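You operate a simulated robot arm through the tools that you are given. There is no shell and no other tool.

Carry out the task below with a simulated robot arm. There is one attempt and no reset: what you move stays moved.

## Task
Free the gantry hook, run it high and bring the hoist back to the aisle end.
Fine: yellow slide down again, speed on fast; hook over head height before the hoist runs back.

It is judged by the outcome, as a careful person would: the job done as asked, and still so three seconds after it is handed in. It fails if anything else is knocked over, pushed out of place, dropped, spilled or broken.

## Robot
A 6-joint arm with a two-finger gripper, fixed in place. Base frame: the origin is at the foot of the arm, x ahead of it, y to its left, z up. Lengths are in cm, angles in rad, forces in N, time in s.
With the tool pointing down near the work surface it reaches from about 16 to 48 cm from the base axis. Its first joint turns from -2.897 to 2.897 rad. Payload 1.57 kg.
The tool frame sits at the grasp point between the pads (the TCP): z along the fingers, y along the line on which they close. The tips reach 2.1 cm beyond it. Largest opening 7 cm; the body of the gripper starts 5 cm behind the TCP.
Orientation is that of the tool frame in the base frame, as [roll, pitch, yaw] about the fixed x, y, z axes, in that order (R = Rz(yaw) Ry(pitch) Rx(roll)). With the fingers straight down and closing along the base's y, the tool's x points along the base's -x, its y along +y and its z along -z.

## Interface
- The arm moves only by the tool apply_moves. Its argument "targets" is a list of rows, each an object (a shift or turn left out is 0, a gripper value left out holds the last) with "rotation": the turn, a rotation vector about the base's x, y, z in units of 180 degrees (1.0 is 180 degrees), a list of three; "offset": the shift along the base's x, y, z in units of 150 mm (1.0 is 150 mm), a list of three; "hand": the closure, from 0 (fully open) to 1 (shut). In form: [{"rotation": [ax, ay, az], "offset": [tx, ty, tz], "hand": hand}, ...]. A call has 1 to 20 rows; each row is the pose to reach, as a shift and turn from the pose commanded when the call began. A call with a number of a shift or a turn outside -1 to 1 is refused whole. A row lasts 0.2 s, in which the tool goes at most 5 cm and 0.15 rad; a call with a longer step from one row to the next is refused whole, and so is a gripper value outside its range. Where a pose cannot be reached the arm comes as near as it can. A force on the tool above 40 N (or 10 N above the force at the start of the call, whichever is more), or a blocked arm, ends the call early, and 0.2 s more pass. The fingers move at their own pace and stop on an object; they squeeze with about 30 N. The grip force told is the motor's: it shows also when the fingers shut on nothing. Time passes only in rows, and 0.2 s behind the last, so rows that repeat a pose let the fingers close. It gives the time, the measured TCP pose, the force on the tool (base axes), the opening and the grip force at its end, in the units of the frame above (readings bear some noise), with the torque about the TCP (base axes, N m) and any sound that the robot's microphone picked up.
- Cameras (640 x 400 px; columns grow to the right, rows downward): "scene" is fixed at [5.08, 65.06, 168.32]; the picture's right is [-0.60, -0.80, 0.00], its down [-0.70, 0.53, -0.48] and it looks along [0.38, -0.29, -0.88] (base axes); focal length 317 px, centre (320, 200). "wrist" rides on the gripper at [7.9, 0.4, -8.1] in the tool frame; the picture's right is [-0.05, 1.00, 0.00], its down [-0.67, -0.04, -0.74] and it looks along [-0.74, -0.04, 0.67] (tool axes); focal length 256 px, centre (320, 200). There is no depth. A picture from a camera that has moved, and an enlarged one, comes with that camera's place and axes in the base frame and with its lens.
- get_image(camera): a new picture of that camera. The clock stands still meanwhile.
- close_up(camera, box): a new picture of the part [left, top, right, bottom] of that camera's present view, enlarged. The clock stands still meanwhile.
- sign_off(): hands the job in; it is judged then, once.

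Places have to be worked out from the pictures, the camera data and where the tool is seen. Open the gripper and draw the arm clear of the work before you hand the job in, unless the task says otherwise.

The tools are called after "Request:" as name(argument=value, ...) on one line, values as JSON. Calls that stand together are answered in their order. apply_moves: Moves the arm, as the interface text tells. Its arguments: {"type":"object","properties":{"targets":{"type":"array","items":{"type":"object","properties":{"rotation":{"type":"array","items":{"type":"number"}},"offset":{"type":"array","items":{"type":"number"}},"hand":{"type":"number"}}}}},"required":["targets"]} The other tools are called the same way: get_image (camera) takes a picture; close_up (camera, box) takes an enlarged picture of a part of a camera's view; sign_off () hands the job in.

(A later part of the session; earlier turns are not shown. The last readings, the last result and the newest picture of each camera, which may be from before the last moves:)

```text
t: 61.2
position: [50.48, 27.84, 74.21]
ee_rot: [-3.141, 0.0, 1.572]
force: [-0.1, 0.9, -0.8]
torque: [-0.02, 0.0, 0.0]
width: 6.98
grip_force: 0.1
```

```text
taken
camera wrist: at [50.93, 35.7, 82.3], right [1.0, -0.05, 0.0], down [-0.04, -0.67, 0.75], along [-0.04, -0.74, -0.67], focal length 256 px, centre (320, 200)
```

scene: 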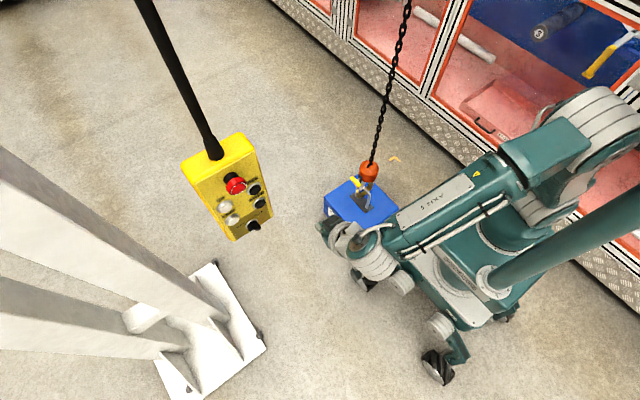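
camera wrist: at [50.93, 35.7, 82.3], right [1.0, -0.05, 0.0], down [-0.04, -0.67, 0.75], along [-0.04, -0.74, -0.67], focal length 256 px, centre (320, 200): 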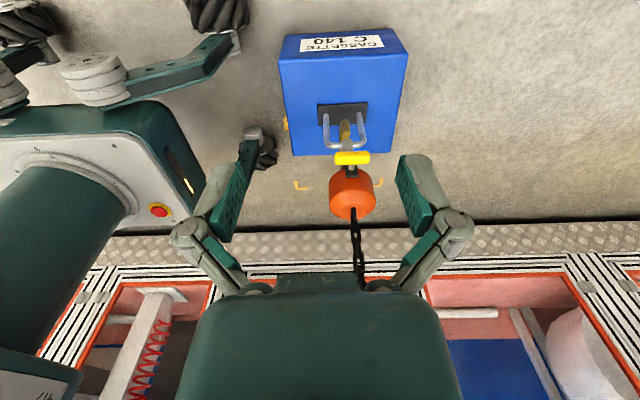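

I'm moving on toward the point above the grip, stopping at about [55, 12.8, 60.7], then to y≈8.

Request:
apply_moves(targets=[{"offset": [0.06, -0.2, -0.18]}, {"offset": [0.12, -0.4, -0.36]}, {"offset": [0.18, -0.6, -0.54]}, {"offset": [0.24, -0.8, -0.72]}, {"offset": [0.298, -1.0, -0.88]}, {"offset": [0.298, -1.0, -0.88]}])

Request:
apply_moves(targets=[{"offset": [0, -0.15, 0]}, {"offset": [0, -0.32, 0]}, {"offset": [0, -0.32, 0]}])

Request:
get_image(camera="wrist")

Request:
close_up(camera="scene", box=[335, 140, 395, 220])

```text
t: 62.6
position: [55.02, 12.8, 61.03]
ee_rot: [3.14, 0.0, 1.573]
force: [-0.6, -0.5, -0.5]
torque: [-0.04, 0.0, 0.03]
width: 7.01
grip_force: 0.0
```

```text
t: 63.4
position: [54.9, 7.92, 60.88]
ee_rot: [3.141, 0.0, 1.572]
force: [-0.1, -0.6, 0.0]
torque: [0.01, -0.01, -0.02]
width: 7.0
grip_force: 0.0
```

```text
taken
camera wrist: at [55.22, 15.84, 69.0], right [1.0, -0.05, 0.0], down [-0.03, -0.66, 0.75], along [-0.04, -0.75, -0.67], focal length 256 px, centre (320, 200)
```

wrist: 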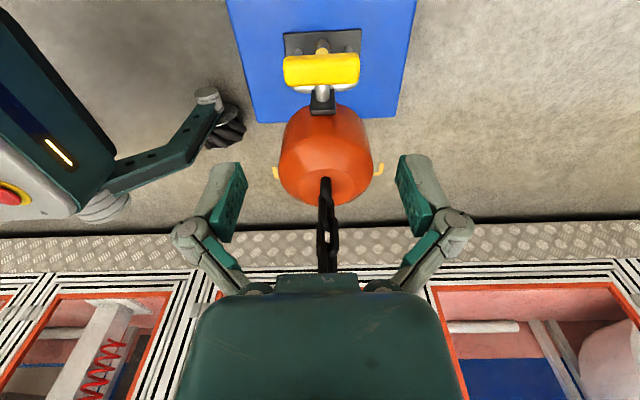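

```text
5.00 times, centred on (365, 180) of scene
camera zoom: at [5.08, 65.06, 168.32], right [-0.6, -0.8, 0.0], down [-0.7, 0.53, -0.48], along [0.38, -0.29, -0.88], focal length 1587 px, centre (95, 300)
```

zoom: 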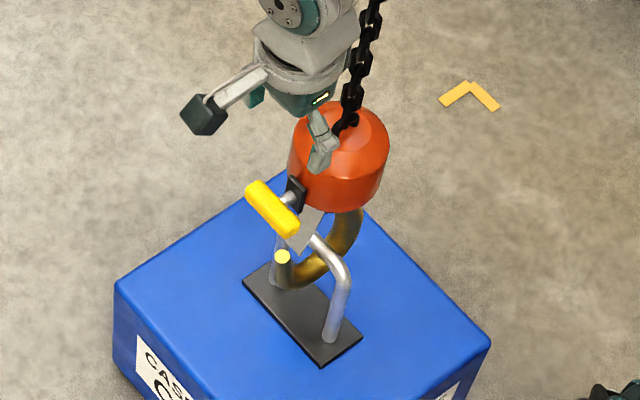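

The grip is at z≈48.6 and centred in x. I'm descending to straddle it and closing.

Request:
apply_moves(targets=[{"offset": [0.003, 0.005, -0.25], "hand": 0}, {"offset": [0.003, 0.005, -0.5]}, {"offset": [0.003, 0.005, -0.65]}, {"offset": [0.003, 0.005, -0.75]}, {"offset": [0.003, 0.005, -0.825]}, {"offset": [0.003, 0.005, -0.825]}])

Request:
get_image(camera="wrist")

```text
t: 64.8
position: [54.83, 8.18, 48.77]
ee_rot: [-3.141, 0.001, 1.573]
force: [0.2, -0.1, 0.0]
torque: [0.04, -0.02, -0.02]
width: 6.98
grip_force: 0.1
```

```text
taken
camera wrist: at [55.23, 16.07, 56.89], right [1.0, -0.05, 0.0], down [-0.04, -0.66, 0.75], along [-0.04, -0.75, -0.67], focal length 256 px, centre (320, 200)
```

wrist: 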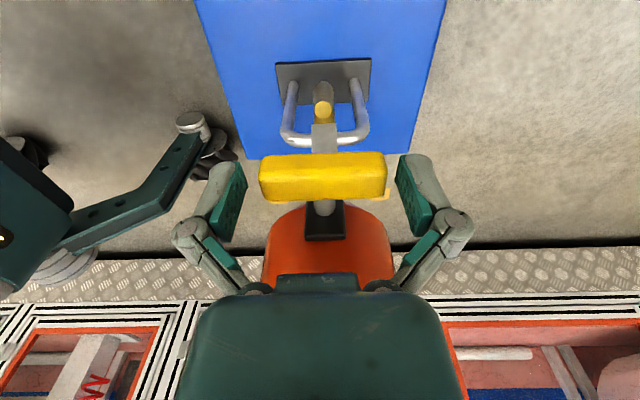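

The bar is centred between the pads as before. I'll close and lift 1.5 cm in small steps.

Request:
apply_moves(targets=[{"hand": 1}, {"hand": 1}, {"hand": 1}, {"offset": [0, 0, 0.025]}, {"offset": [0, 0, 0.05]}, {"offset": [0, 0, 0.075]}, {"offset": [0, 0, 0.1]}, {"offset": [0, 0, 0.1]}])

Request:
close_up(camera="wrist", box=[255, 60, 395, 260])

Request:
close_up(camera="scene", box=[345, 170, 385, 215])

```text
t: 66.6
position: [54.87, 8.13, 50.25]
ee_rot: [3.142, 0.001, 1.573]
force: [0.0, 0.8, -5.9]
torque: [-0.15, 0.18, 0.06]
width: 5.93
grip_force: 32.5
```

```text
2.00 times, centred on (325, 160) of wrist
camera zoom: at [55.18, 16.11, 58.31], right [1.0, -0.05, 0.0], down [-0.03, -0.66, 0.75], along [-0.04, -0.75, -0.67], focal length 512 px, centre (310, 280)
```

zoom: 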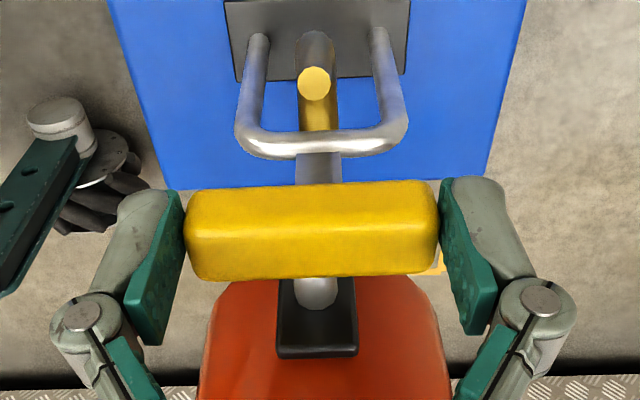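

```text
8.89 times, centred on (365, 192) of scene
camera zoom: at [5.08, 65.06, 168.32], right [-0.6, -0.8, 0.0], down [-0.7, 0.53, -0.48], along [0.38, -0.29, -0.88], focal length 2821 px, centre (-80, 267)
```

zoom: 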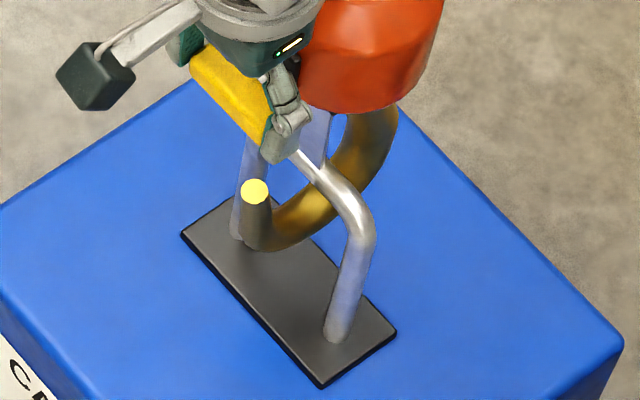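

The gate now passes behind the bail bar (the bar is fully visible) with only −5.9 N. Continuing to lift another 1 cm.

Request:
apply_moves(targets=[{"offset": [0, 0, 0.02]}, {"offset": [0, 0, 0.04]}, {"offset": [0, 0, 0.06]}, {"offset": [0, 0, 0.06]}])

Request:
close_up(camera="wrist", box=[255, 60, 395, 260])

Request:
close_up(camera="scene", box=[345, 170, 385, 215])

```text
t: 67.6
position: [54.96, 8.14, 51.16]
ee_rot: [3.139, 0.001, 1.572]
force: [0.1, 0.1, -3.4]
torque: [-0.12, 0.24, 0.04]
width: 5.92
grip_force: 31.8
```

```text
2.00 times, centred on (325, 160) of wrist
camera zoom: at [55.22, 16.05, 59.21], right [1.0, -0.05, 0.0], down [-0.04, -0.67, 0.75], along [-0.04, -0.75, -0.67], focal length 512 px, centre (310, 280)
```

zoom: 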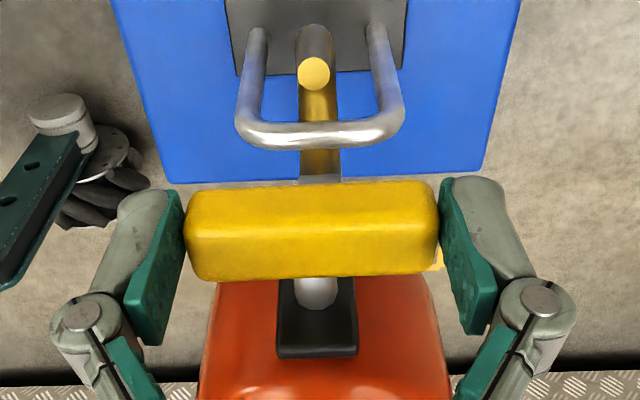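

```text
8.89 times, centred on (365, 192) of scene
camera zoom: at [5.08, 65.06, 168.32], right [-0.6, -0.8, 0.0], down [-0.7, 0.53, -0.48], along [0.38, -0.29, -0.88], focal length 2821 px, centre (-80, 267)
```

zoom: 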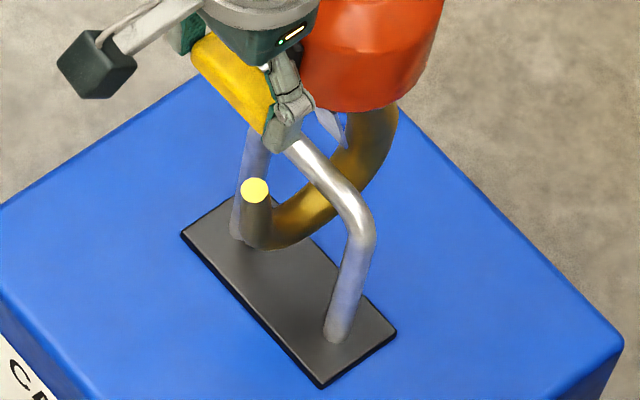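

The gate is now close to the shank and the force fell to −3.4 N, with the block still unmoved. I'll lift a little further to find the end of the travel.

Request:
apply_moves(targets=[{"offset": [0, 0, 0.02]}, {"offset": [0, 0, 0.035]}, {"offset": [0, 0, 0.035]}])

Request:
close_up(camera="wrist", box=[255, 60, 395, 260])

Request:
close_up(camera="scene", box=[345, 170, 385, 215])

```text
t: 68.4
position: [54.8, 8.1, 51.81]
ee_rot: [3.141, 0.003, 1.573]
force: [0.3, -0.5, 3.5]
torque: [0.01, -0.21, 0.05]
width: 5.95
grip_force: 32.2
```

```text
2.00 times, centred on (325, 160) of wrist
camera zoom: at [55.19, 16.06, 59.77], right [1.0, -0.05, 0.0], down [-0.04, -0.67, 0.75], along [-0.04, -0.75, -0.67], focal length 512 px, centre (310, 280)
```

zoom: 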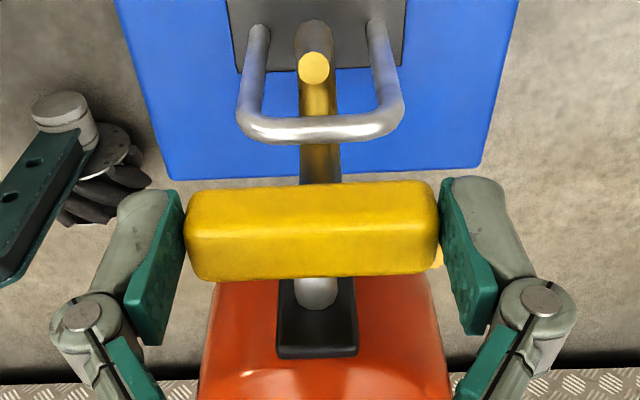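

```text
8.89 times, centred on (365, 192) of scene
camera zoom: at [5.08, 65.06, 168.32], right [-0.6, -0.8, 0.0], down [-0.7, 0.53, -0.48], along [0.38, -0.29, -0.88], focal length 2821 px, centre (-80, 267)
```

zoom: 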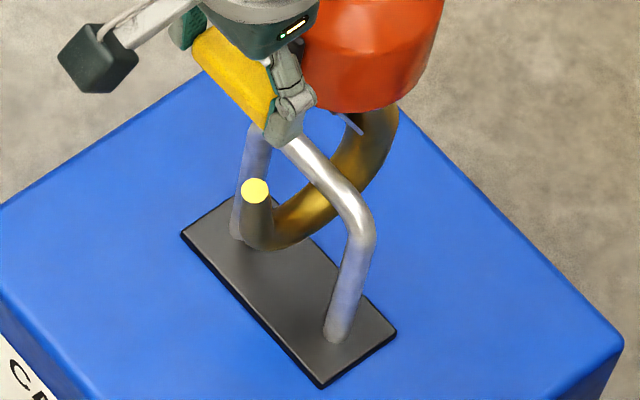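

The force flipped to +3.5 N, so the slide has gone over centre and now wants to stay up. I'll follow it 0.5 cm more, then open the fingers and check that it holds.

Request:
apply_moves(targets=[{"offset": [0, 0, 0.02]}, {"offset": [0, 0, 0.035]}, {"offset": [0, 0, 0.035]}, {"offset": [0, 0, 0.035], "hand": 0}, {"offset": [0, 0, 0.035], "hand": 0}, {"offset": [0, 0, 0.035], "hand": 0}])

Request:
close_up(camera="wrist", box=[235, 60, 415, 260])

Request:
close_up(camera="scene", box=[345, 150, 385, 215])

```text
t: 69.8
position: [54.91, 8.23, 52.18]
ee_rot: [3.141, 0.001, 1.572]
force: [1.0, 0.1, -0.6]
torque: [-0.01, -0.02, 0.0]
width: 6.99
grip_force: 0.0
```

```text
2.00 times, centred on (325, 160) of wrist
camera zoom: at [55.26, 16.12, 60.22], right [1.0, -0.05, 0.0], down [-0.04, -0.66, 0.75], along [-0.04, -0.75, -0.67], focal length 512 px, centre (310, 280)
```

zoom: 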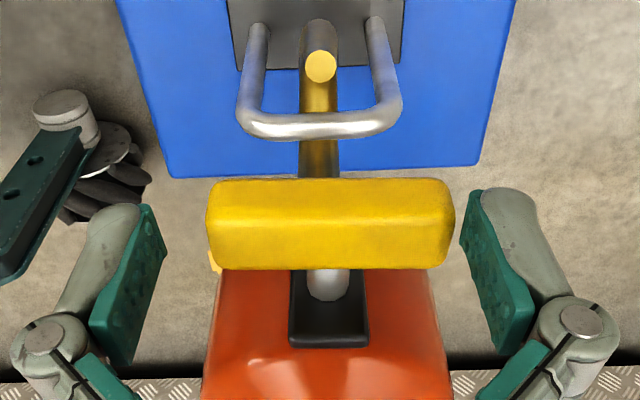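

```text
6.15 times, centred on (365, 182) of scene
camera zoom: at [5.08, 65.06, 168.32], right [-0.6, -0.8, 0.0], down [-0.7, 0.53, -0.48], along [0.38, -0.29, -0.88], focal length 1953 px, centre (43, 308)
```

zoom: 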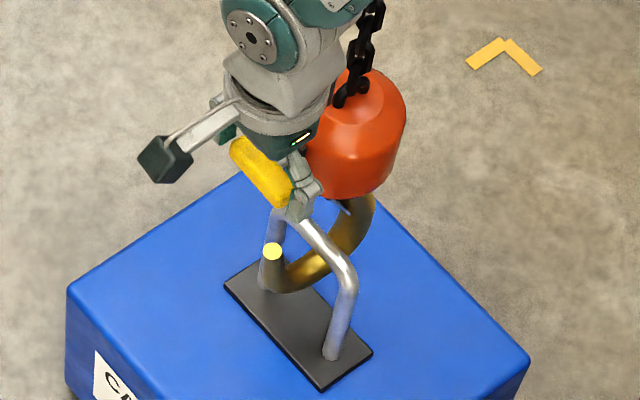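

The slide holds in its up position with the gate open. The bar has settled about 0.4 cm to +x, so I'll shift by that before lifting straight off and returning to the pendant.

Request:
apply_moves(targets=[{"offset": [0.015, 0, 0], "hand": 0}, {"offset": [0.027, 0, 0]}, {"offset": [0.027, 0, 0.05]}, {"offset": [0.027, 0, 0.15]}, {"offset": [0.027, 0.0, 0.35]}, {"offset": [0.027, 0.05, 0.6]}, {"offset": [0.027, 0.3, 0.75]}, {"offset": [0.027, 0.6, 0.8]}, {"offset": [0.027, 0.9, 0.85]}, {"offset": [0.027, 0.95, 0.9]}])

Request:
get_image(camera="wrist")

Request:
close_up(camera="scene", box=[335, 150, 395, 220])

```text
t: 72.0
position: [55.21, 22.35, 65.65]
ee_rot: [3.141, 0.001, 1.572]
force: [1.0, 0.2, 0.4]
torque: [0.02, 0.0, 0.0]
width: 7.02
grip_force: 0.0
```

```text
taken
camera wrist: at [55.45, 30.3, 73.73], right [1.0, -0.05, 0.0], down [-0.03, -0.67, 0.75], along [-0.04, -0.74, -0.67], focal length 256 px, centre (320, 200)
```

wrist: 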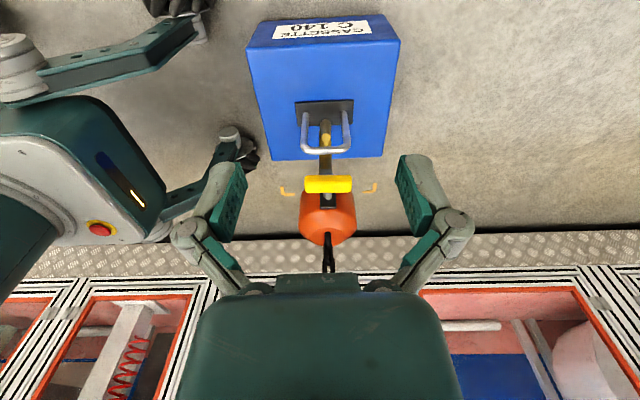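

```text
5.71 times, centred on (365, 185) of scene
camera zoom: at [5.08, 65.06, 168.32], right [-0.6, -0.8, 0.0], down [-0.7, 0.53, -0.48], along [0.38, -0.29, -0.88], focal length 1814 px, centre (63, 286)
```

zoom: 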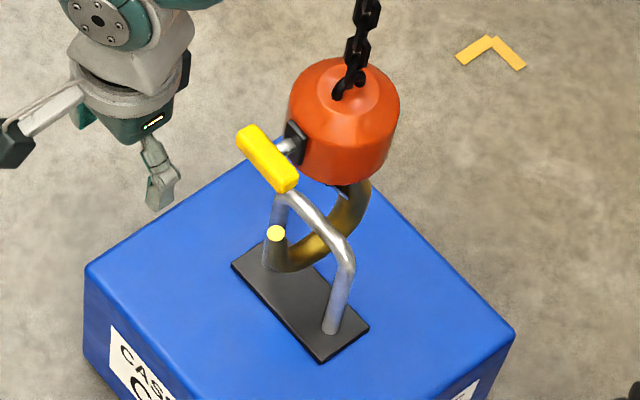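

The gate is clearly open with the slide up. I'm going back to the pendant by the same route to lower the hook.

Request:
apply_moves(targets=[{"rotation": [0, 0, 0.045], "offset": [-0.08, 0.07, 0.05]}, {"rotation": [0, 0, 0.09], "offset": [-0.16, 0.14, 0.1]}, {"rotation": [0, 0, 0.135], "offset": [-0.24, 0.21, 0.2]}, {"rotation": [0, 0, 0.18], "offset": [-0.32, 0.28, 0.3]}, {"rotation": [0, 0, 0.225], "offset": [-0.4, 0.35, 0.4]}, {"rotation": [0, 0, 0.27], "offset": [-0.48, 0.42, 0.5]}, {"rotation": [0, 0, 0.315], "offset": [-0.56, 0.49, 0.6]}, {"rotation": [0, 0, 0.36], "offset": [-0.64, 0.56, 0.7]}, {"rotation": [0, 0, 0.405], "offset": [-0.72, 0.63, 0.8]}, {"rotation": [0, 0, 0.45], "offset": [-0.8, 0.7, 0.9]}, {"rotation": [0, 0, 0.495], "offset": [-0.88, 0.77, 1.0]}, {"rotation": [0, 0, 0.5], "offset": [-0.95, 0.85, 1.0], "hand": 1}])

Request:
apply_moves(targets=[{"rotation": [0, -0.042, 0], "offset": [-0.1, 0.08, 0.14], "hand": 1}, {"rotation": [0, -0.084, 0], "offset": [-0.2, 0.16, 0.28]}, {"rotation": [0, -0.126, 0], "offset": [-0.3, 0.25, 0.43]}, {"rotation": [0, -0.168, 0], "offset": [-0.4, 0.34, 0.58]}, {"rotation": [0, -0.21, 0], "offset": [-0.5, 0.43, 0.72]}, {"rotation": [0, -0.25, 0], "offset": [-0.6, 0.52, 0.86]}, {"rotation": [0, -0.25, 0], "offset": [-0.7, 0.6, 1.0]}])

Request:
get_image(camera="wrist")

```text
t: 74.6
position: [40.99, 35.43, 80.6]
ee_rot: [-3.141, 0.001, -3.138]
force: [-0.2, 0.3, 0.7]
torque: [-0.05, 0.0, 0.02]
width: 0.01
grip_force: 29.4
```

```text
t: 76.2
position: [30.35, 44.24, 95.81]
ee_rot: [-3.141, 0.785, -3.14]
force: [0.1, -0.4, -0.1]
torque: [0.0, -0.01, 0.02]
width: 0.03
grip_force: 28.6
```

```text
taken
camera wrist: at [19.01, 44.51, 95.84], right [0.04, 1.0, 0.04], down [-0.06, -0.03, 1.0], along [1.0, -0.04, 0.06], focal length 256 px, centre (320, 200)
```

wrist: 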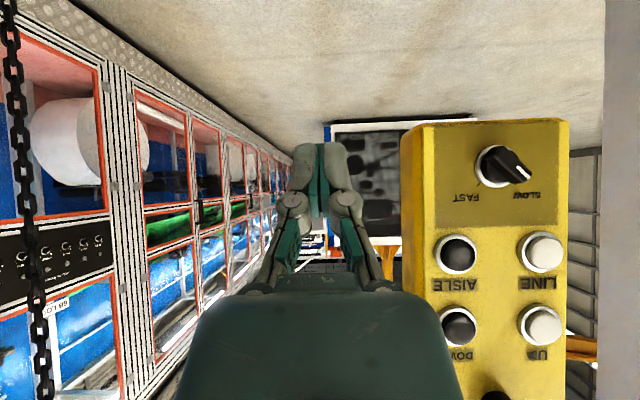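

I'm moving in front of DOWN at [37.6, 55.2, 109.4].

Request:
apply_moves(targets=[{"offset": [0, 0.2, 0.25]}, {"offset": [0, 0.4, 0.5]}, {"offset": [0.05, 0.6, 0.75]}, {"offset": [0.2, 0.73, 0.905]}, {"offset": [0.4, 0.73, 0.905]}, {"offset": [0.483, 0.73, 0.905]}, {"offset": [0.483, 0.73, 0.905]}])

Request:
close_up(camera="scene", box=[345, 140, 395, 190])

Request:
close_up(camera="wrist", box=[220, 60, 420, 240])

```text
t: 77.8
position: [37.98, 55.17, 109.31]
ee_rot: [-3.138, 0.786, -3.139]
force: [0.0, 0.6, -0.5]
torque: [-0.01, -0.01, 0.01]
width: 0.0
grip_force: 28.3
```

```text
8.00 times, centred on (370, 165) of scene
camera zoom: at [5.08, 65.06, 168.32], right [-0.6, -0.8, 0.0], down [-0.7, 0.53, -0.48], along [0.38, -0.29, -0.88], focal length 2539 px, centre (-80, 480)
```

zoom: 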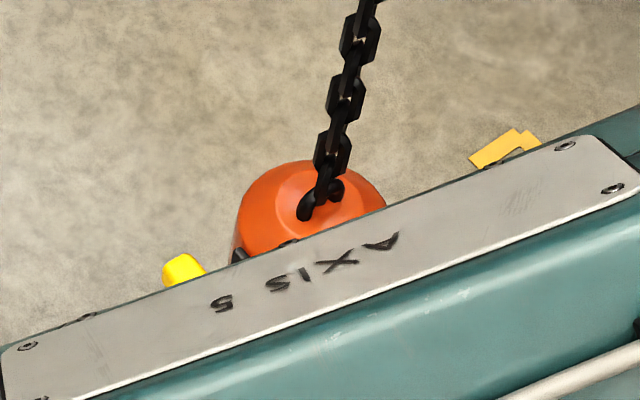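

```text
2.22 times, centred on (320, 150) of wrist
camera zoom: at [26.57, 55.59, 109.32], right [0.04, 1.0, 0.04], down [-0.06, -0.03, 1.0], along [1.0, -0.04, 0.05], focal length 569 px, centre (320, 311)
```

zoom: 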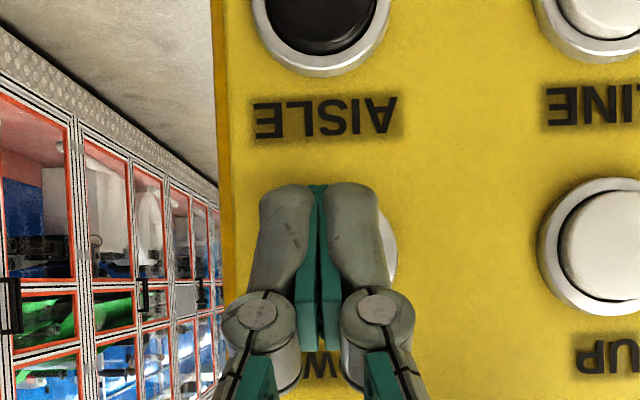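

Block top is at row 160 in this view, which is about 1.1 cm below its original height. I'll give two short presses in one call, then measure.

Request:
apply_moves(targets=[{"offset": [0.09, 0.015, 0]}, {"offset": [0.11, 0.015, 0]}, {"offset": [0.13, 0.015, 0]}, {"offset": [0.15, 0.015, 0]}, {"offset": [0, 0.015, 0]}, {"offset": [0.09, 0.015, 0]}, {"offset": [0.11, 0.015, 0]}, {"offset": [0.13, 0.015, 0]}, {"offset": [0.15, 0.015, 0]}, {"offset": [0, 0.015, 0]}, {"offset": [0, 0.015, 0]}])

Request:
close_up(camera="scene", box=[345, 140, 395, 190])

```text
t: 80.2
position: [37.95, 55.42, 109.17]
ee_rot: [-3.137, 0.784, -3.137]
force: [0.5, 0.5, 0.5]
torque: [-0.02, 0.03, 0.0]
width: 0.0
grip_force: 28.7
heard: click, click
```

```text
8.00 times, centred on (370, 165) of scene
camera zoom: at [5.08, 65.06, 168.32], right [-0.6, -0.8, 0.0], down [-0.7, 0.53, -0.48], along [0.38, -0.29, -0.88], focal length 2539 px, centre (-80, 480)
```

zoom: 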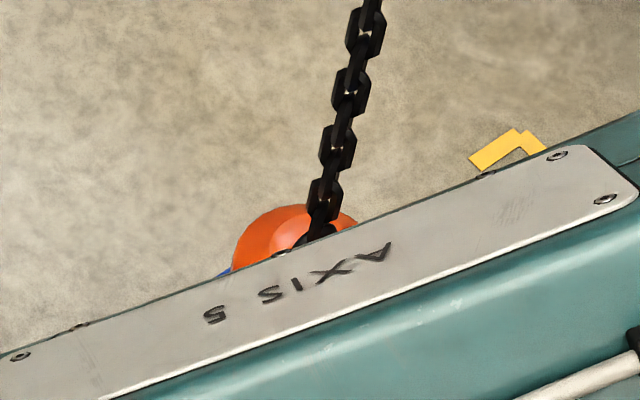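

That lowered it by about 4.1 cm, to about 5.2 cm below original. I want roughly 0.8 cm more, so I'll give one very brief tap.

Request:
apply_moves(targets=[{"offset": [0.09, 0, 0]}, {"offset": [0.15, 0, 0]}, {"offset": [0, 0, 0]}, {"offset": [0, 0, 0]}])

Request:
close_up(camera="scene", box=[345, 140, 395, 190])

```text
t: 81.2
position: [37.73, 55.46, 109.31]
ee_rot: [-3.14, 0.785, -3.138]
force: [-0.6, -0.7, -0.3]
torque: [0.04, 0.02, -0.03]
width: 0.0
grip_force: 28.4
heard: click
```

```text
8.00 times, centred on (370, 165) of scene
camera zoom: at [5.08, 65.06, 168.32], right [-0.6, -0.8, 0.0], down [-0.7, 0.53, -0.48], along [0.38, -0.29, -0.88], focal length 2539 px, centre (-80, 480)
```

zoom: 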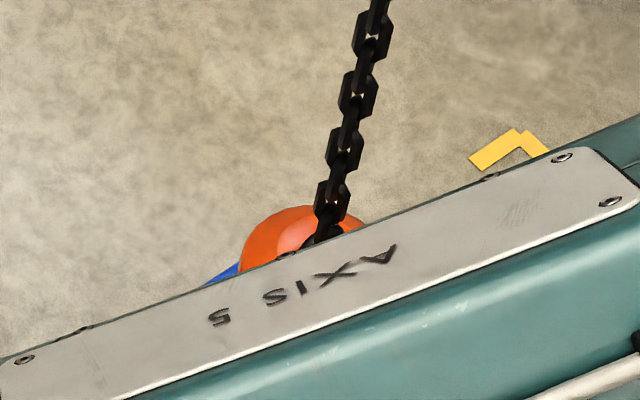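

The block now sits slightly sideways from before, so I want to see it properly before going further. I'm backing the arm away to clear the scene view.

Request:
apply_moves(targets=[{"offset": [-0.2, 0, 0]}, {"offset": [-0.4, -0.15, -0.02]}, {"offset": [-0.55, -0.35, -0.1]}, {"offset": [-0.7, -0.55, -0.2]}, {"offset": [-0.75, -0.75, -0.35]}, {"offset": [-0.75, -0.75, -0.5]}, {"offset": [-0.75, -0.75, -0.5]}])

Request:
close_up(camera="scene", box=[335, 150, 395, 220])

Request:
close_up(camera="scene", box=[345, 140, 395, 190])

Request:
get_image(camera="scene")

```text
t: 82.8
position: [26.64, 44.09, 101.54]
ee_rot: [-3.141, 0.786, -3.137]
force: [0.9, 0.3, 0.4]
torque: [0.02, -0.03, 0.02]
width: 0.0
grip_force: 28.7
```

```text
5.71 times, centred on (365, 185) of scene
camera zoom: at [5.08, 65.06, 168.32], right [-0.6, -0.8, 0.0], down [-0.7, 0.53, -0.48], along [0.38, -0.29, -0.88], focal length 1814 px, centre (63, 286)
```

zoom: 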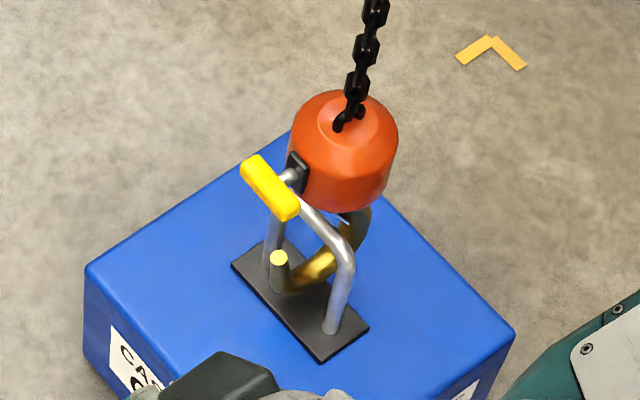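

```text
8.00 times, centred on (370, 165) of scene
camera zoom: at [5.08, 65.06, 168.32], right [-0.6, -0.8, 0.0], down [-0.7, 0.53, -0.48], along [0.38, -0.29, -0.88], focal length 2539 px, centre (-80, 480)
```

zoom: 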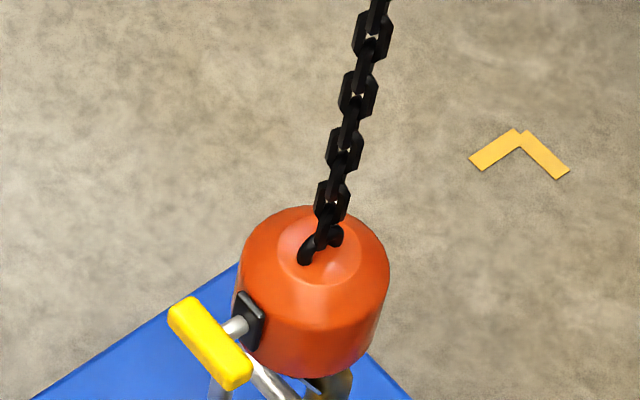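

```text
taken
```

scene: 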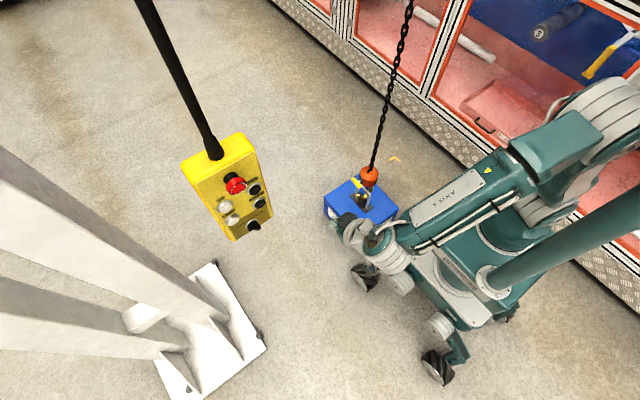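

The block has moved about 0.5 cm sideways and the last tap lowered it very little, so something may be touching. I'll go to the −x side again for a profile view.

Request:
apply_moves(targets=[{"rotation": [0, 0.042, 0], "offset": [0.08, -0.1, -0.14], "hand": 0}, {"rotation": [0, 0.084, 0], "offset": [0.16, -0.2, -0.28]}, {"rotation": [0, 0.126, 0], "offset": [0.25, -0.3, -0.43]}, {"rotation": [0, 0.168, 0], "offset": [0.34, -0.4, -0.58]}, {"rotation": [0, 0.21, 0], "offset": [0.43, -0.5, -0.72]}, {"rotation": [0, 0.25, 0], "offset": [0.52, -0.6, -0.86]}, {"rotation": [0, 0.25, 0], "offset": [0.6, -0.7, -1.0]}])

Request:
apply_moves(targets=[{"offset": [0.08, -0.2, -0.2], "hand": 0}, {"offset": [0.16, -0.4, -0.4]}, {"offset": [0.24, -0.6, -0.6]}, {"offset": [0.3, -0.8, -0.8]}, {"offset": [0.36, -1.0, -1.0]}, {"offset": [0.36, -1.0, -1.0]}])

Request:
apply_moves(targets=[{"offset": [0.02, -0.2, -0.2]}, {"offset": [0.04, -0.4, -0.4]}, {"offset": [0.05, -0.6, -0.6]}, {"offset": [0.06, -0.75, -0.8]}, {"offset": [0.07, -0.85, -1.0]}, {"offset": [0.07, -0.85, -1.0]}])

Request:
get_image(camera="wrist")

```text
t: 84.4
position: [35.76, 33.54, 86.7]
ee_rot: [3.139, -0.001, -3.139]
force: [-0.4, 0.2, 0.1]
torque: [-0.02, -0.02, -0.01]
width: 7.01
grip_force: 0.1
```

```text
t: 85.8
position: [40.85, 18.32, 71.9]
ee_rot: [3.141, 0.0, -3.141]
force: [0.1, 0.2, 0.0]
torque: [0.01, -0.01, -0.03]
width: 7.03
grip_force: 0.1
```

```text
t: 87.2
position: [42.09, 5.49, 56.83]
ee_rot: [3.141, -0.001, -3.138]
force: [0.5, 1.0, -0.1]
torque: [-0.01, -0.05, 0.0]
width: 7.0
grip_force: 0.0
```

```text
taken
camera wrist: at [34.11, 5.85, 64.84], right [0.05, 1.0, 0.0], down [0.67, -0.03, 0.74], along [0.74, -0.04, -0.67], focal length 256 px, centre (320, 200)
```

wrist: 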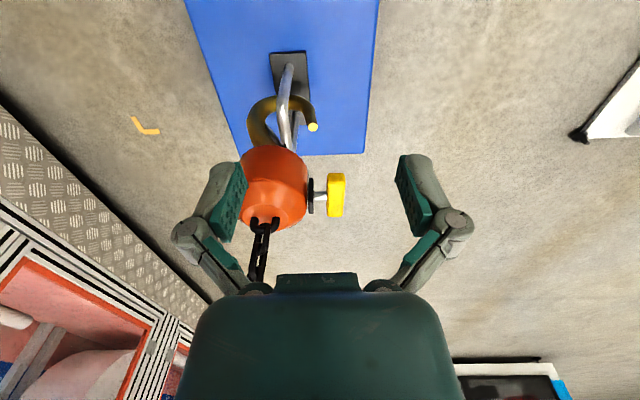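

I'm dropping to z≈48 for the flatter view and enlarging it.

Request:
apply_moves(targets=[{"offset": [-0.02, 0, -0.2]}, {"offset": [-0.04, 0, -0.4]}, {"offset": [-0.04, 0, -0.58]}, {"offset": [-0.04, 0, -0.58]}])

Request:
get_image(camera="wrist")

Request:
close_up(camera="wrist", box=[235, 60, 355, 210])

Request:
close_up(camera="wrist", box=[245, 100, 335, 210])

```text
t: 88.2
position: [41.51, 5.71, 48.07]
ee_rot: [-3.14, -0.001, -3.141]
force: [0.4, -0.7, 0.5]
torque: [0.01, 0.01, -0.02]
width: 6.99
grip_force: 0.0
```

```text
taken
camera wrist: at [33.49, 6.07, 56.12], right [0.05, 1.0, 0.0], down [0.67, -0.03, 0.74], along [0.74, -0.04, -0.67], focal length 256 px, centre (320, 200)
```

wrist: 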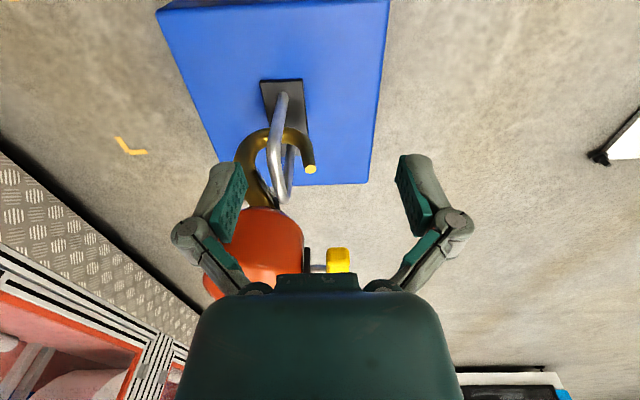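

```text
2.67 times, centred on (295, 135) of wrist
camera zoom: at [33.49, 6.07, 56.12], right [0.05, 1.0, 0.0], down [0.67, -0.03, 0.74], along [0.74, -0.04, -0.67], focal length 683 px, centre (387, 373)
```

zoom: 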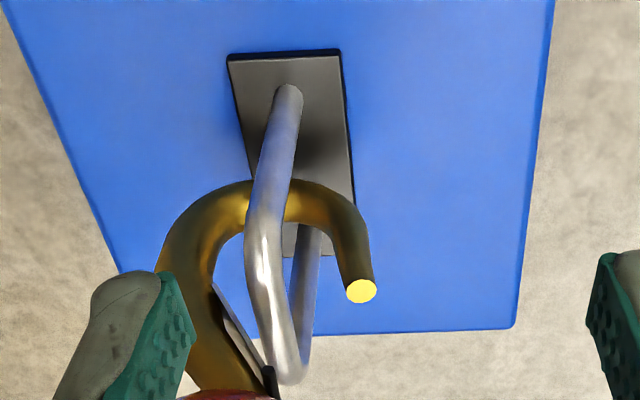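

```text
3.64 times, centred on (290, 155) of wrist
camera zoom: at [33.49, 6.07, 56.12], right [0.05, 1.0, 0.0], down [0.67, -0.03, 0.74], along [0.74, -0.04, -0.67], focal length 931 px, centre (429, 364)
```

zoom: 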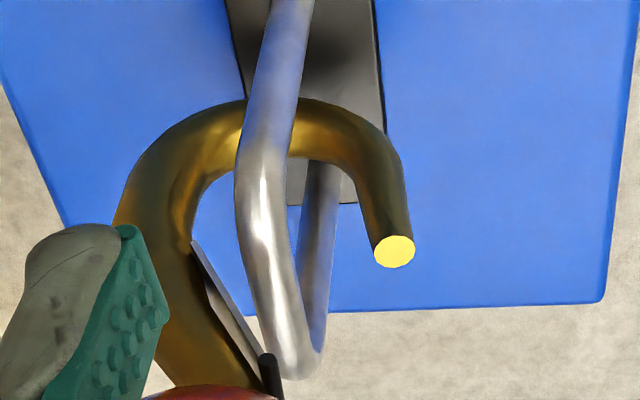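

The gate is folded back against the shank, the bar lies between gate and tip, and the tip top is at z≈31.4 with the underside of the bar at about 33. The bowl is just touching the plate. If the hook simply swung back after coming off, its tip would catch under the bar on the way up. So I'll draw it out toward −y, close the slide, then carry it round and park it outside the bail leg. First I'm getting over the grip again.

Request:
apply_moves(targets=[{"offset": [0, 0.15, 0.2]}, {"offset": [0, 0.35, 0.4]}, {"offset": [0.05, 0.55, 0.6]}, {"offset": [0.15, 0.75, 0.8]}, {"offset": [0.25, 0.9, 0.95]}, {"offset": [0.3, 1.0, 1.0]}])

Request:
apply_moves(targets=[{"rotation": [0, 0, -0.045], "offset": [0.05, 0, 0]}, {"rotation": [0, 0, -0.09], "offset": [0.1, 0, 0]}, {"rotation": [0, 0, -0.135], "offset": [0.15, 0, 0]}, {"rotation": [0, 0, -0.18], "offset": [0.2, 0, 0]}, {"rotation": [0, 0, -0.225], "offset": [0.25, 0, 0]}, {"rotation": [0, 0, -0.27], "offset": [0.3, 0, 0]}, {"rotation": [0, 0, -0.315], "offset": [0.35, 0, 0]}, {"rotation": [0, 0, -0.36], "offset": [0.4, 0, 0]}, {"rotation": [0, 0, -0.405], "offset": [0.45, 0, 0]}, {"rotation": [0, 0, -0.45], "offset": [0.5, 0, 0]}, {"rotation": [0, 0, -0.495], "offset": [0.56, 0, 0]}, {"rotation": [0, 0, -0.5], "offset": [0.58, 0, 0]}])

Request:
close_up(camera="wrist", box=[285, 85, 385, 185])

Request:
close_up(camera="scene", box=[340, 160, 390, 210])

```text
t: 89.6
position: [45.84, 20.92, 63.12]
ee_rot: [-3.14, -0.002, -3.14]
force: [-0.1, 0.0, -0.1]
torque: [0.0, 0.01, 0.02]
width: 6.99
grip_force: 0.1
```

```text
t: 92.2
position: [54.6, 20.7, 63.07]
ee_rot: [3.142, 0.0, 1.57]
force: [-0.3, 0.2, -0.7]
torque: [0.01, -0.01, -0.01]
width: 6.99
grip_force: 0.2
```

```text
4.00 times, centred on (335, 135) of wrist
camera zoom: at [55.01, 28.78, 71.07], right [1.0, -0.05, 0.0], down [-0.04, -0.66, 0.75], along [-0.04, -0.74, -0.67], focal length 1024 px, centre (260, 460)
```

zoom: 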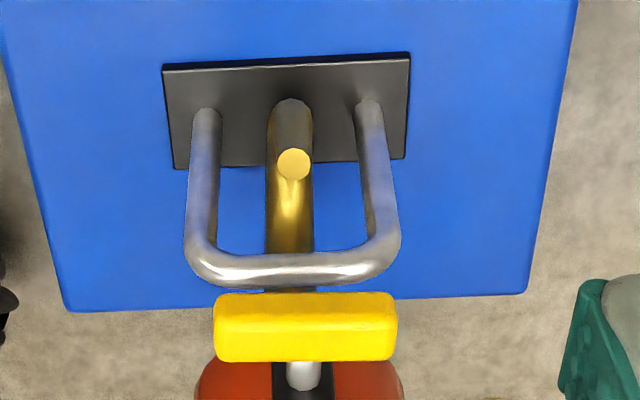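

```text
8.00 times, centred on (365, 185) of scene
camera zoom: at [5.08, 65.06, 168.32], right [-0.6, -0.8, 0.0], down [-0.7, 0.53, -0.48], along [0.38, -0.29, -0.88], focal length 2539 px, centre (-40, 320)
```

zoom: 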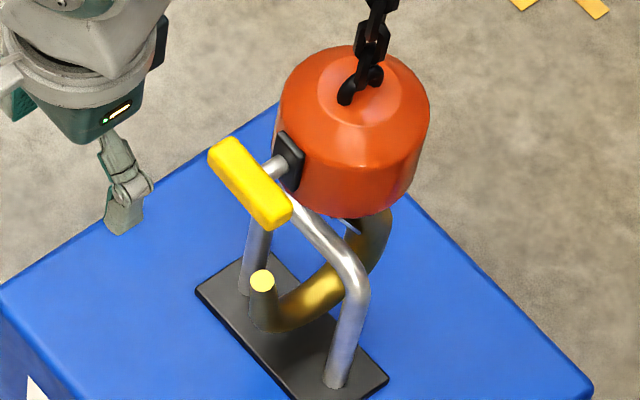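

The slide is still up and the mouth is clear. The grip is now at about [55.3, 7.0, 46.2]. Moving above it, then checking alignment.

Request:
apply_moves(targets=[{"offset": [0.049, -0.15, 0]}, {"offset": [0.049, -0.35, 0]}, {"offset": [0.049, -0.55, -0.1]}, {"offset": [0.049, -0.75, -0.25]}, {"offset": [0.049, -0.907, -0.4]}, {"offset": [0.049, -0.907, -0.6]}, {"offset": [0.049, -0.907, -0.85]}, {"offset": [0.049, -0.907, -0.85]}])

Request:
get_image(camera="wrist")

Request:
close_up(camera="scene", box=[340, 140, 390, 210])

```text
t: 94.0
position: [55.41, 7.24, 50.18]
ee_rot: [-3.141, 0.001, 1.572]
force: [0.2, 0.4, 0.2]
torque: [-0.03, 0.03, 0.01]
width: 7.01
grip_force: 0.1
```

```text
taken
camera wrist: at [55.75, 15.08, 58.31], right [1.0, -0.05, 0.0], down [-0.04, -0.66, 0.75], along [-0.04, -0.75, -0.67], focal length 256 px, centre (320, 200)
```

wrist: 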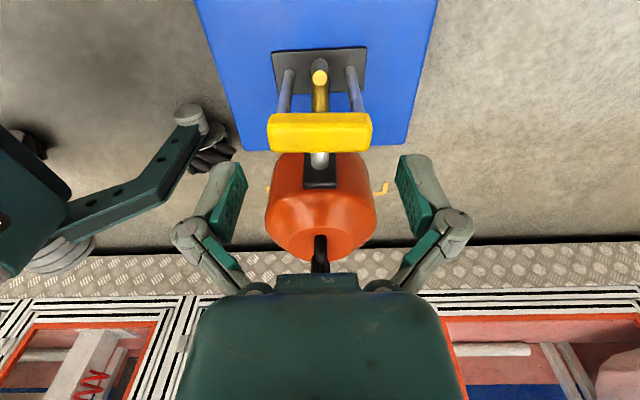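

```text
5.71 times, centred on (365, 175) of scene
camera zoom: at [5.08, 65.06, 168.32], right [-0.6, -0.8, 0.0], down [-0.7, 0.53, -0.48], along [0.38, -0.29, -0.88], focal length 1814 px, centre (63, 343)
```

zoom: 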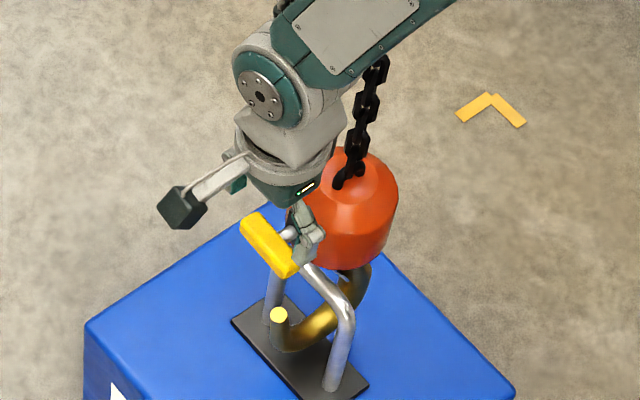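

Alignment is good, with the bar at x 55.3 and z≈45.9. I'm lowering 4.1 cm and closing on it.

Request:
apply_moves(targets=[{"offset": [-0.002, -0.01, -0.1], "hand": 0}, {"offset": [-0.002, -0.01, -0.2]}, {"offset": [-0.002, -0.01, -0.273]}, {"offset": [-0.002, -0.01, -0.273]}, {"offset": [-0.002, -0.01, -0.273], "hand": 1}, {"offset": [-0.002, -0.01, -0.273], "hand": 1}, {"offset": [-0.002, -0.01, -0.273], "hand": 1}])

Request:
get_image(camera="wrist")

Request:
close_up(camera="scene", box=[340, 150, 390, 210])

```text
t: 95.6
position: [55.24, 7.09, 46.27]
ee_rot: [3.14, 0.0, 1.573]
force: [0.3, -0.5, 3.9]
torque: [0.14, -0.21, -0.05]
width: 5.97
grip_force: 31.7
```

```text
taken
camera wrist: at [55.59, 14.92, 54.28], right [1.0, -0.05, 0.0], down [-0.04, -0.67, 0.75], along [-0.04, -0.75, -0.67], focal length 256 px, centre (320, 200)
```

wrist: 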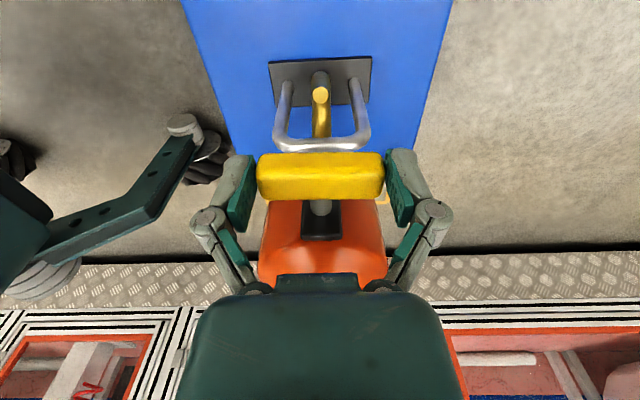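

```text
6.67 times, centred on (365, 180) of scene
camera zoom: at [5.08, 65.06, 168.32], right [-0.6, -0.8, 0.0], down [-0.7, 0.53, -0.48], along [0.38, -0.29, -0.88], focal length 2116 px, centre (20, 333)
```

zoom: 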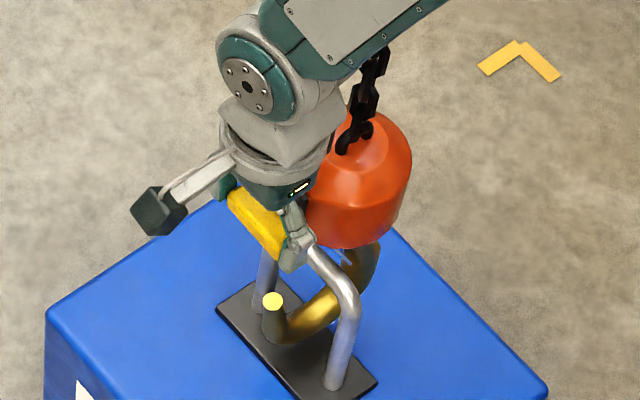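

The grip is holding (width 5.97). I'll draw the hook toward −y 2 cm in small steps and watch the force.

Request:
apply_moves(targets=[{"offset": [0, -0.035, 0]}, {"offset": [0, -0.07, 0]}, {"offset": [0, -0.105, 0]}, {"offset": [0, -0.135, 0]}, {"offset": [0, -0.135, 0]}])

Request:
close_up(camera="wrist", box=[245, 50, 405, 250])

Request:
close_up(camera="scene", box=[340, 150, 390, 210])

```text
t: 96.8
position: [55.37, 4.99, 46.11]
ee_rot: [3.14, 0.002, 1.574]
force: [0.4, 0.9, 3.1]
torque: [0.08, 0.08, -0.05]
width: 5.92
grip_force: 32.2
```

```text
2.00 times, centred on (325, 150) of wrist
camera zoom: at [55.73, 12.9, 54.22], right [1.0, -0.05, 0.0], down [-0.03, -0.67, 0.75], along [-0.04, -0.75, -0.67], focal length 512 px, centre (310, 300)
```

zoom: 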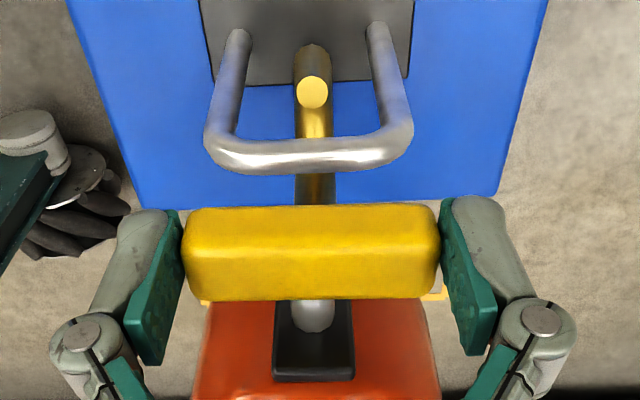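

```text
6.67 times, centred on (365, 180) of scene
camera zoom: at [5.08, 65.06, 168.32], right [-0.6, -0.8, 0.0], down [-0.7, 0.53, -0.48], along [0.38, -0.29, -0.88], focal length 2116 px, centre (20, 333)
```

zoom: 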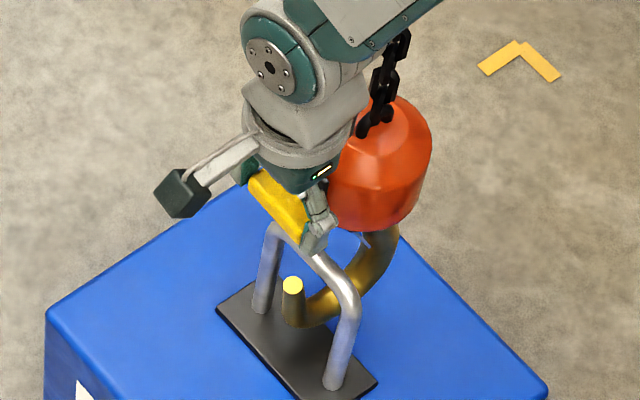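

It's moving freely (0.9 N), with the tip heading under the bar. Continuing 2.5 cm more toward −y.

Request:
apply_moves(targets=[{"offset": [0, -0.035, 0]}, {"offset": [0, -0.07, 0]}, {"offset": [0, -0.105, 0]}, {"offset": [0, -0.14, 0]}, {"offset": [0, -0.17, 0]}, {"offset": [0, -0.17, 0]}])

Request:
close_up(camera="wrist", box=[245, 50, 405, 250])

Request:
close_up(camera="scene", box=[340, 150, 390, 210])

```text
t: 98.2
position: [55.26, 2.47, 46.24]
ee_rot: [3.141, 0.0, 1.573]
force: [-0.5, 0.8, 2.5]
torque: [0.04, 0.0, -0.06]
width: 5.93
grip_force: 32.0
```

```text
2.00 times, centred on (325, 150) of wrist
camera zoom: at [55.65, 10.43, 54.32], right [1.0, -0.05, 0.0], down [-0.04, -0.67, 0.75], along [-0.04, -0.74, -0.67], focal length 512 px, centre (310, 300)
```

zoom: 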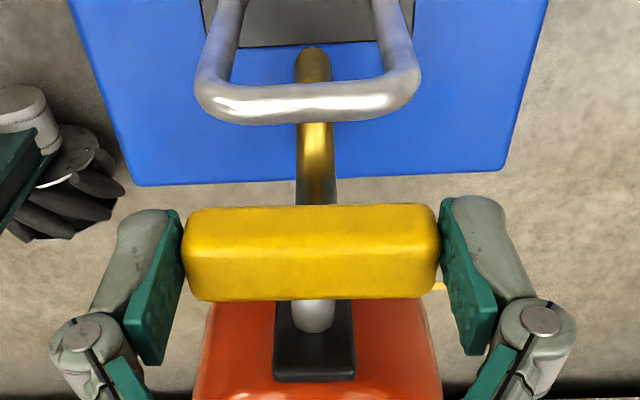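

```text
6.67 times, centred on (365, 180) of scene
camera zoom: at [5.08, 65.06, 168.32], right [-0.6, -0.8, 0.0], down [-0.7, 0.53, -0.48], along [0.38, -0.29, -0.88], focal length 2116 px, centre (20, 333)
```

zoom: 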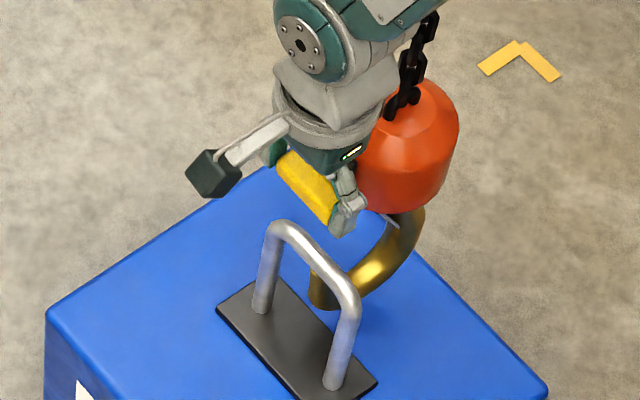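

The tip is passing beneath the bar now, with barely any force. Another 3 cm clears it completely.

Request:
apply_moves(targets=[{"offset": [0, -0.04, 0]}, {"offset": [0, -0.08, 0]}, {"offset": [0, -0.12, 0]}, {"offset": [0, -0.16, 0]}, {"offset": [0, -0.2, 0]}, {"offset": [0, -0.23, 0]}, {"offset": [0, -0.23, 0]}])

Request:
get_image(camera="wrist")

Request:
close_up(camera="wrist", box=[245, 30, 405, 250])

Request:
close_up(camera="scene", box=[335, 140, 405, 220])

```text
t: 99.8
position: [55.3, -0.89, 46.3]
ee_rot: [-3.141, 0.002, 1.574]
force: [-0.4, 1.4, 2.2]
torque: [-0.12, 0.0, -0.04]
width: 5.93
grip_force: 31.9
```

```text
taken
camera wrist: at [55.67, 7.01, 54.31], right [1.0, -0.05, 0.0], down [-0.03, -0.67, 0.75], along [-0.04, -0.74, -0.67], focal length 256 px, centre (320, 200)
```

wrist: 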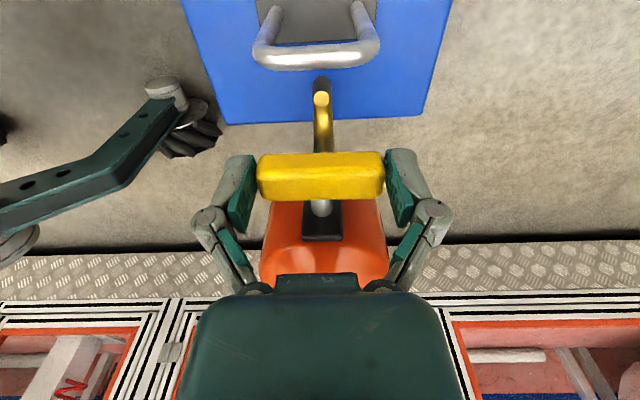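

```text
1.82 times, centred on (325, 140) of wrist
camera zoom: at [55.67, 7.01, 54.31], right [1.0, -0.05, 0.0], down [-0.03, -0.67, 0.75], along [-0.04, -0.74, -0.67], focal length 465 px, centre (311, 309)
```

zoom: 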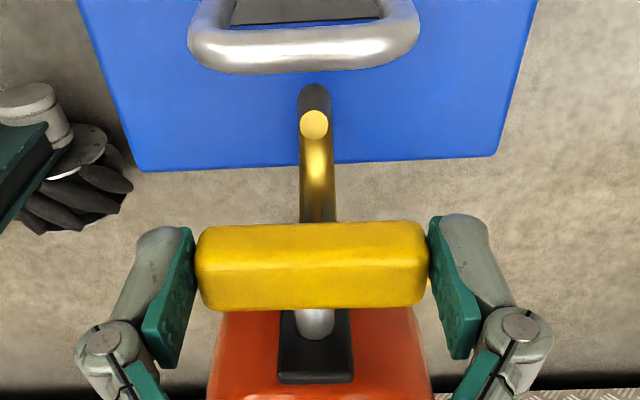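

```text
5.00 times, centred on (370, 180) of scene
camera zoom: at [5.08, 65.06, 168.32], right [-0.6, -0.8, 0.0], down [-0.7, 0.53, -0.48], along [0.38, -0.29, -0.88], focal length 1587 px, centre (70, 300)
```

zoom: 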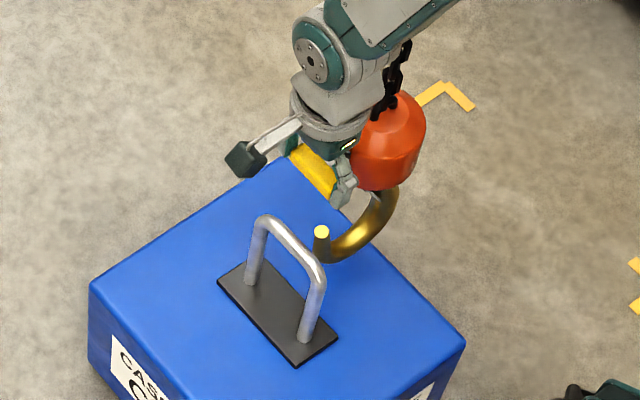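

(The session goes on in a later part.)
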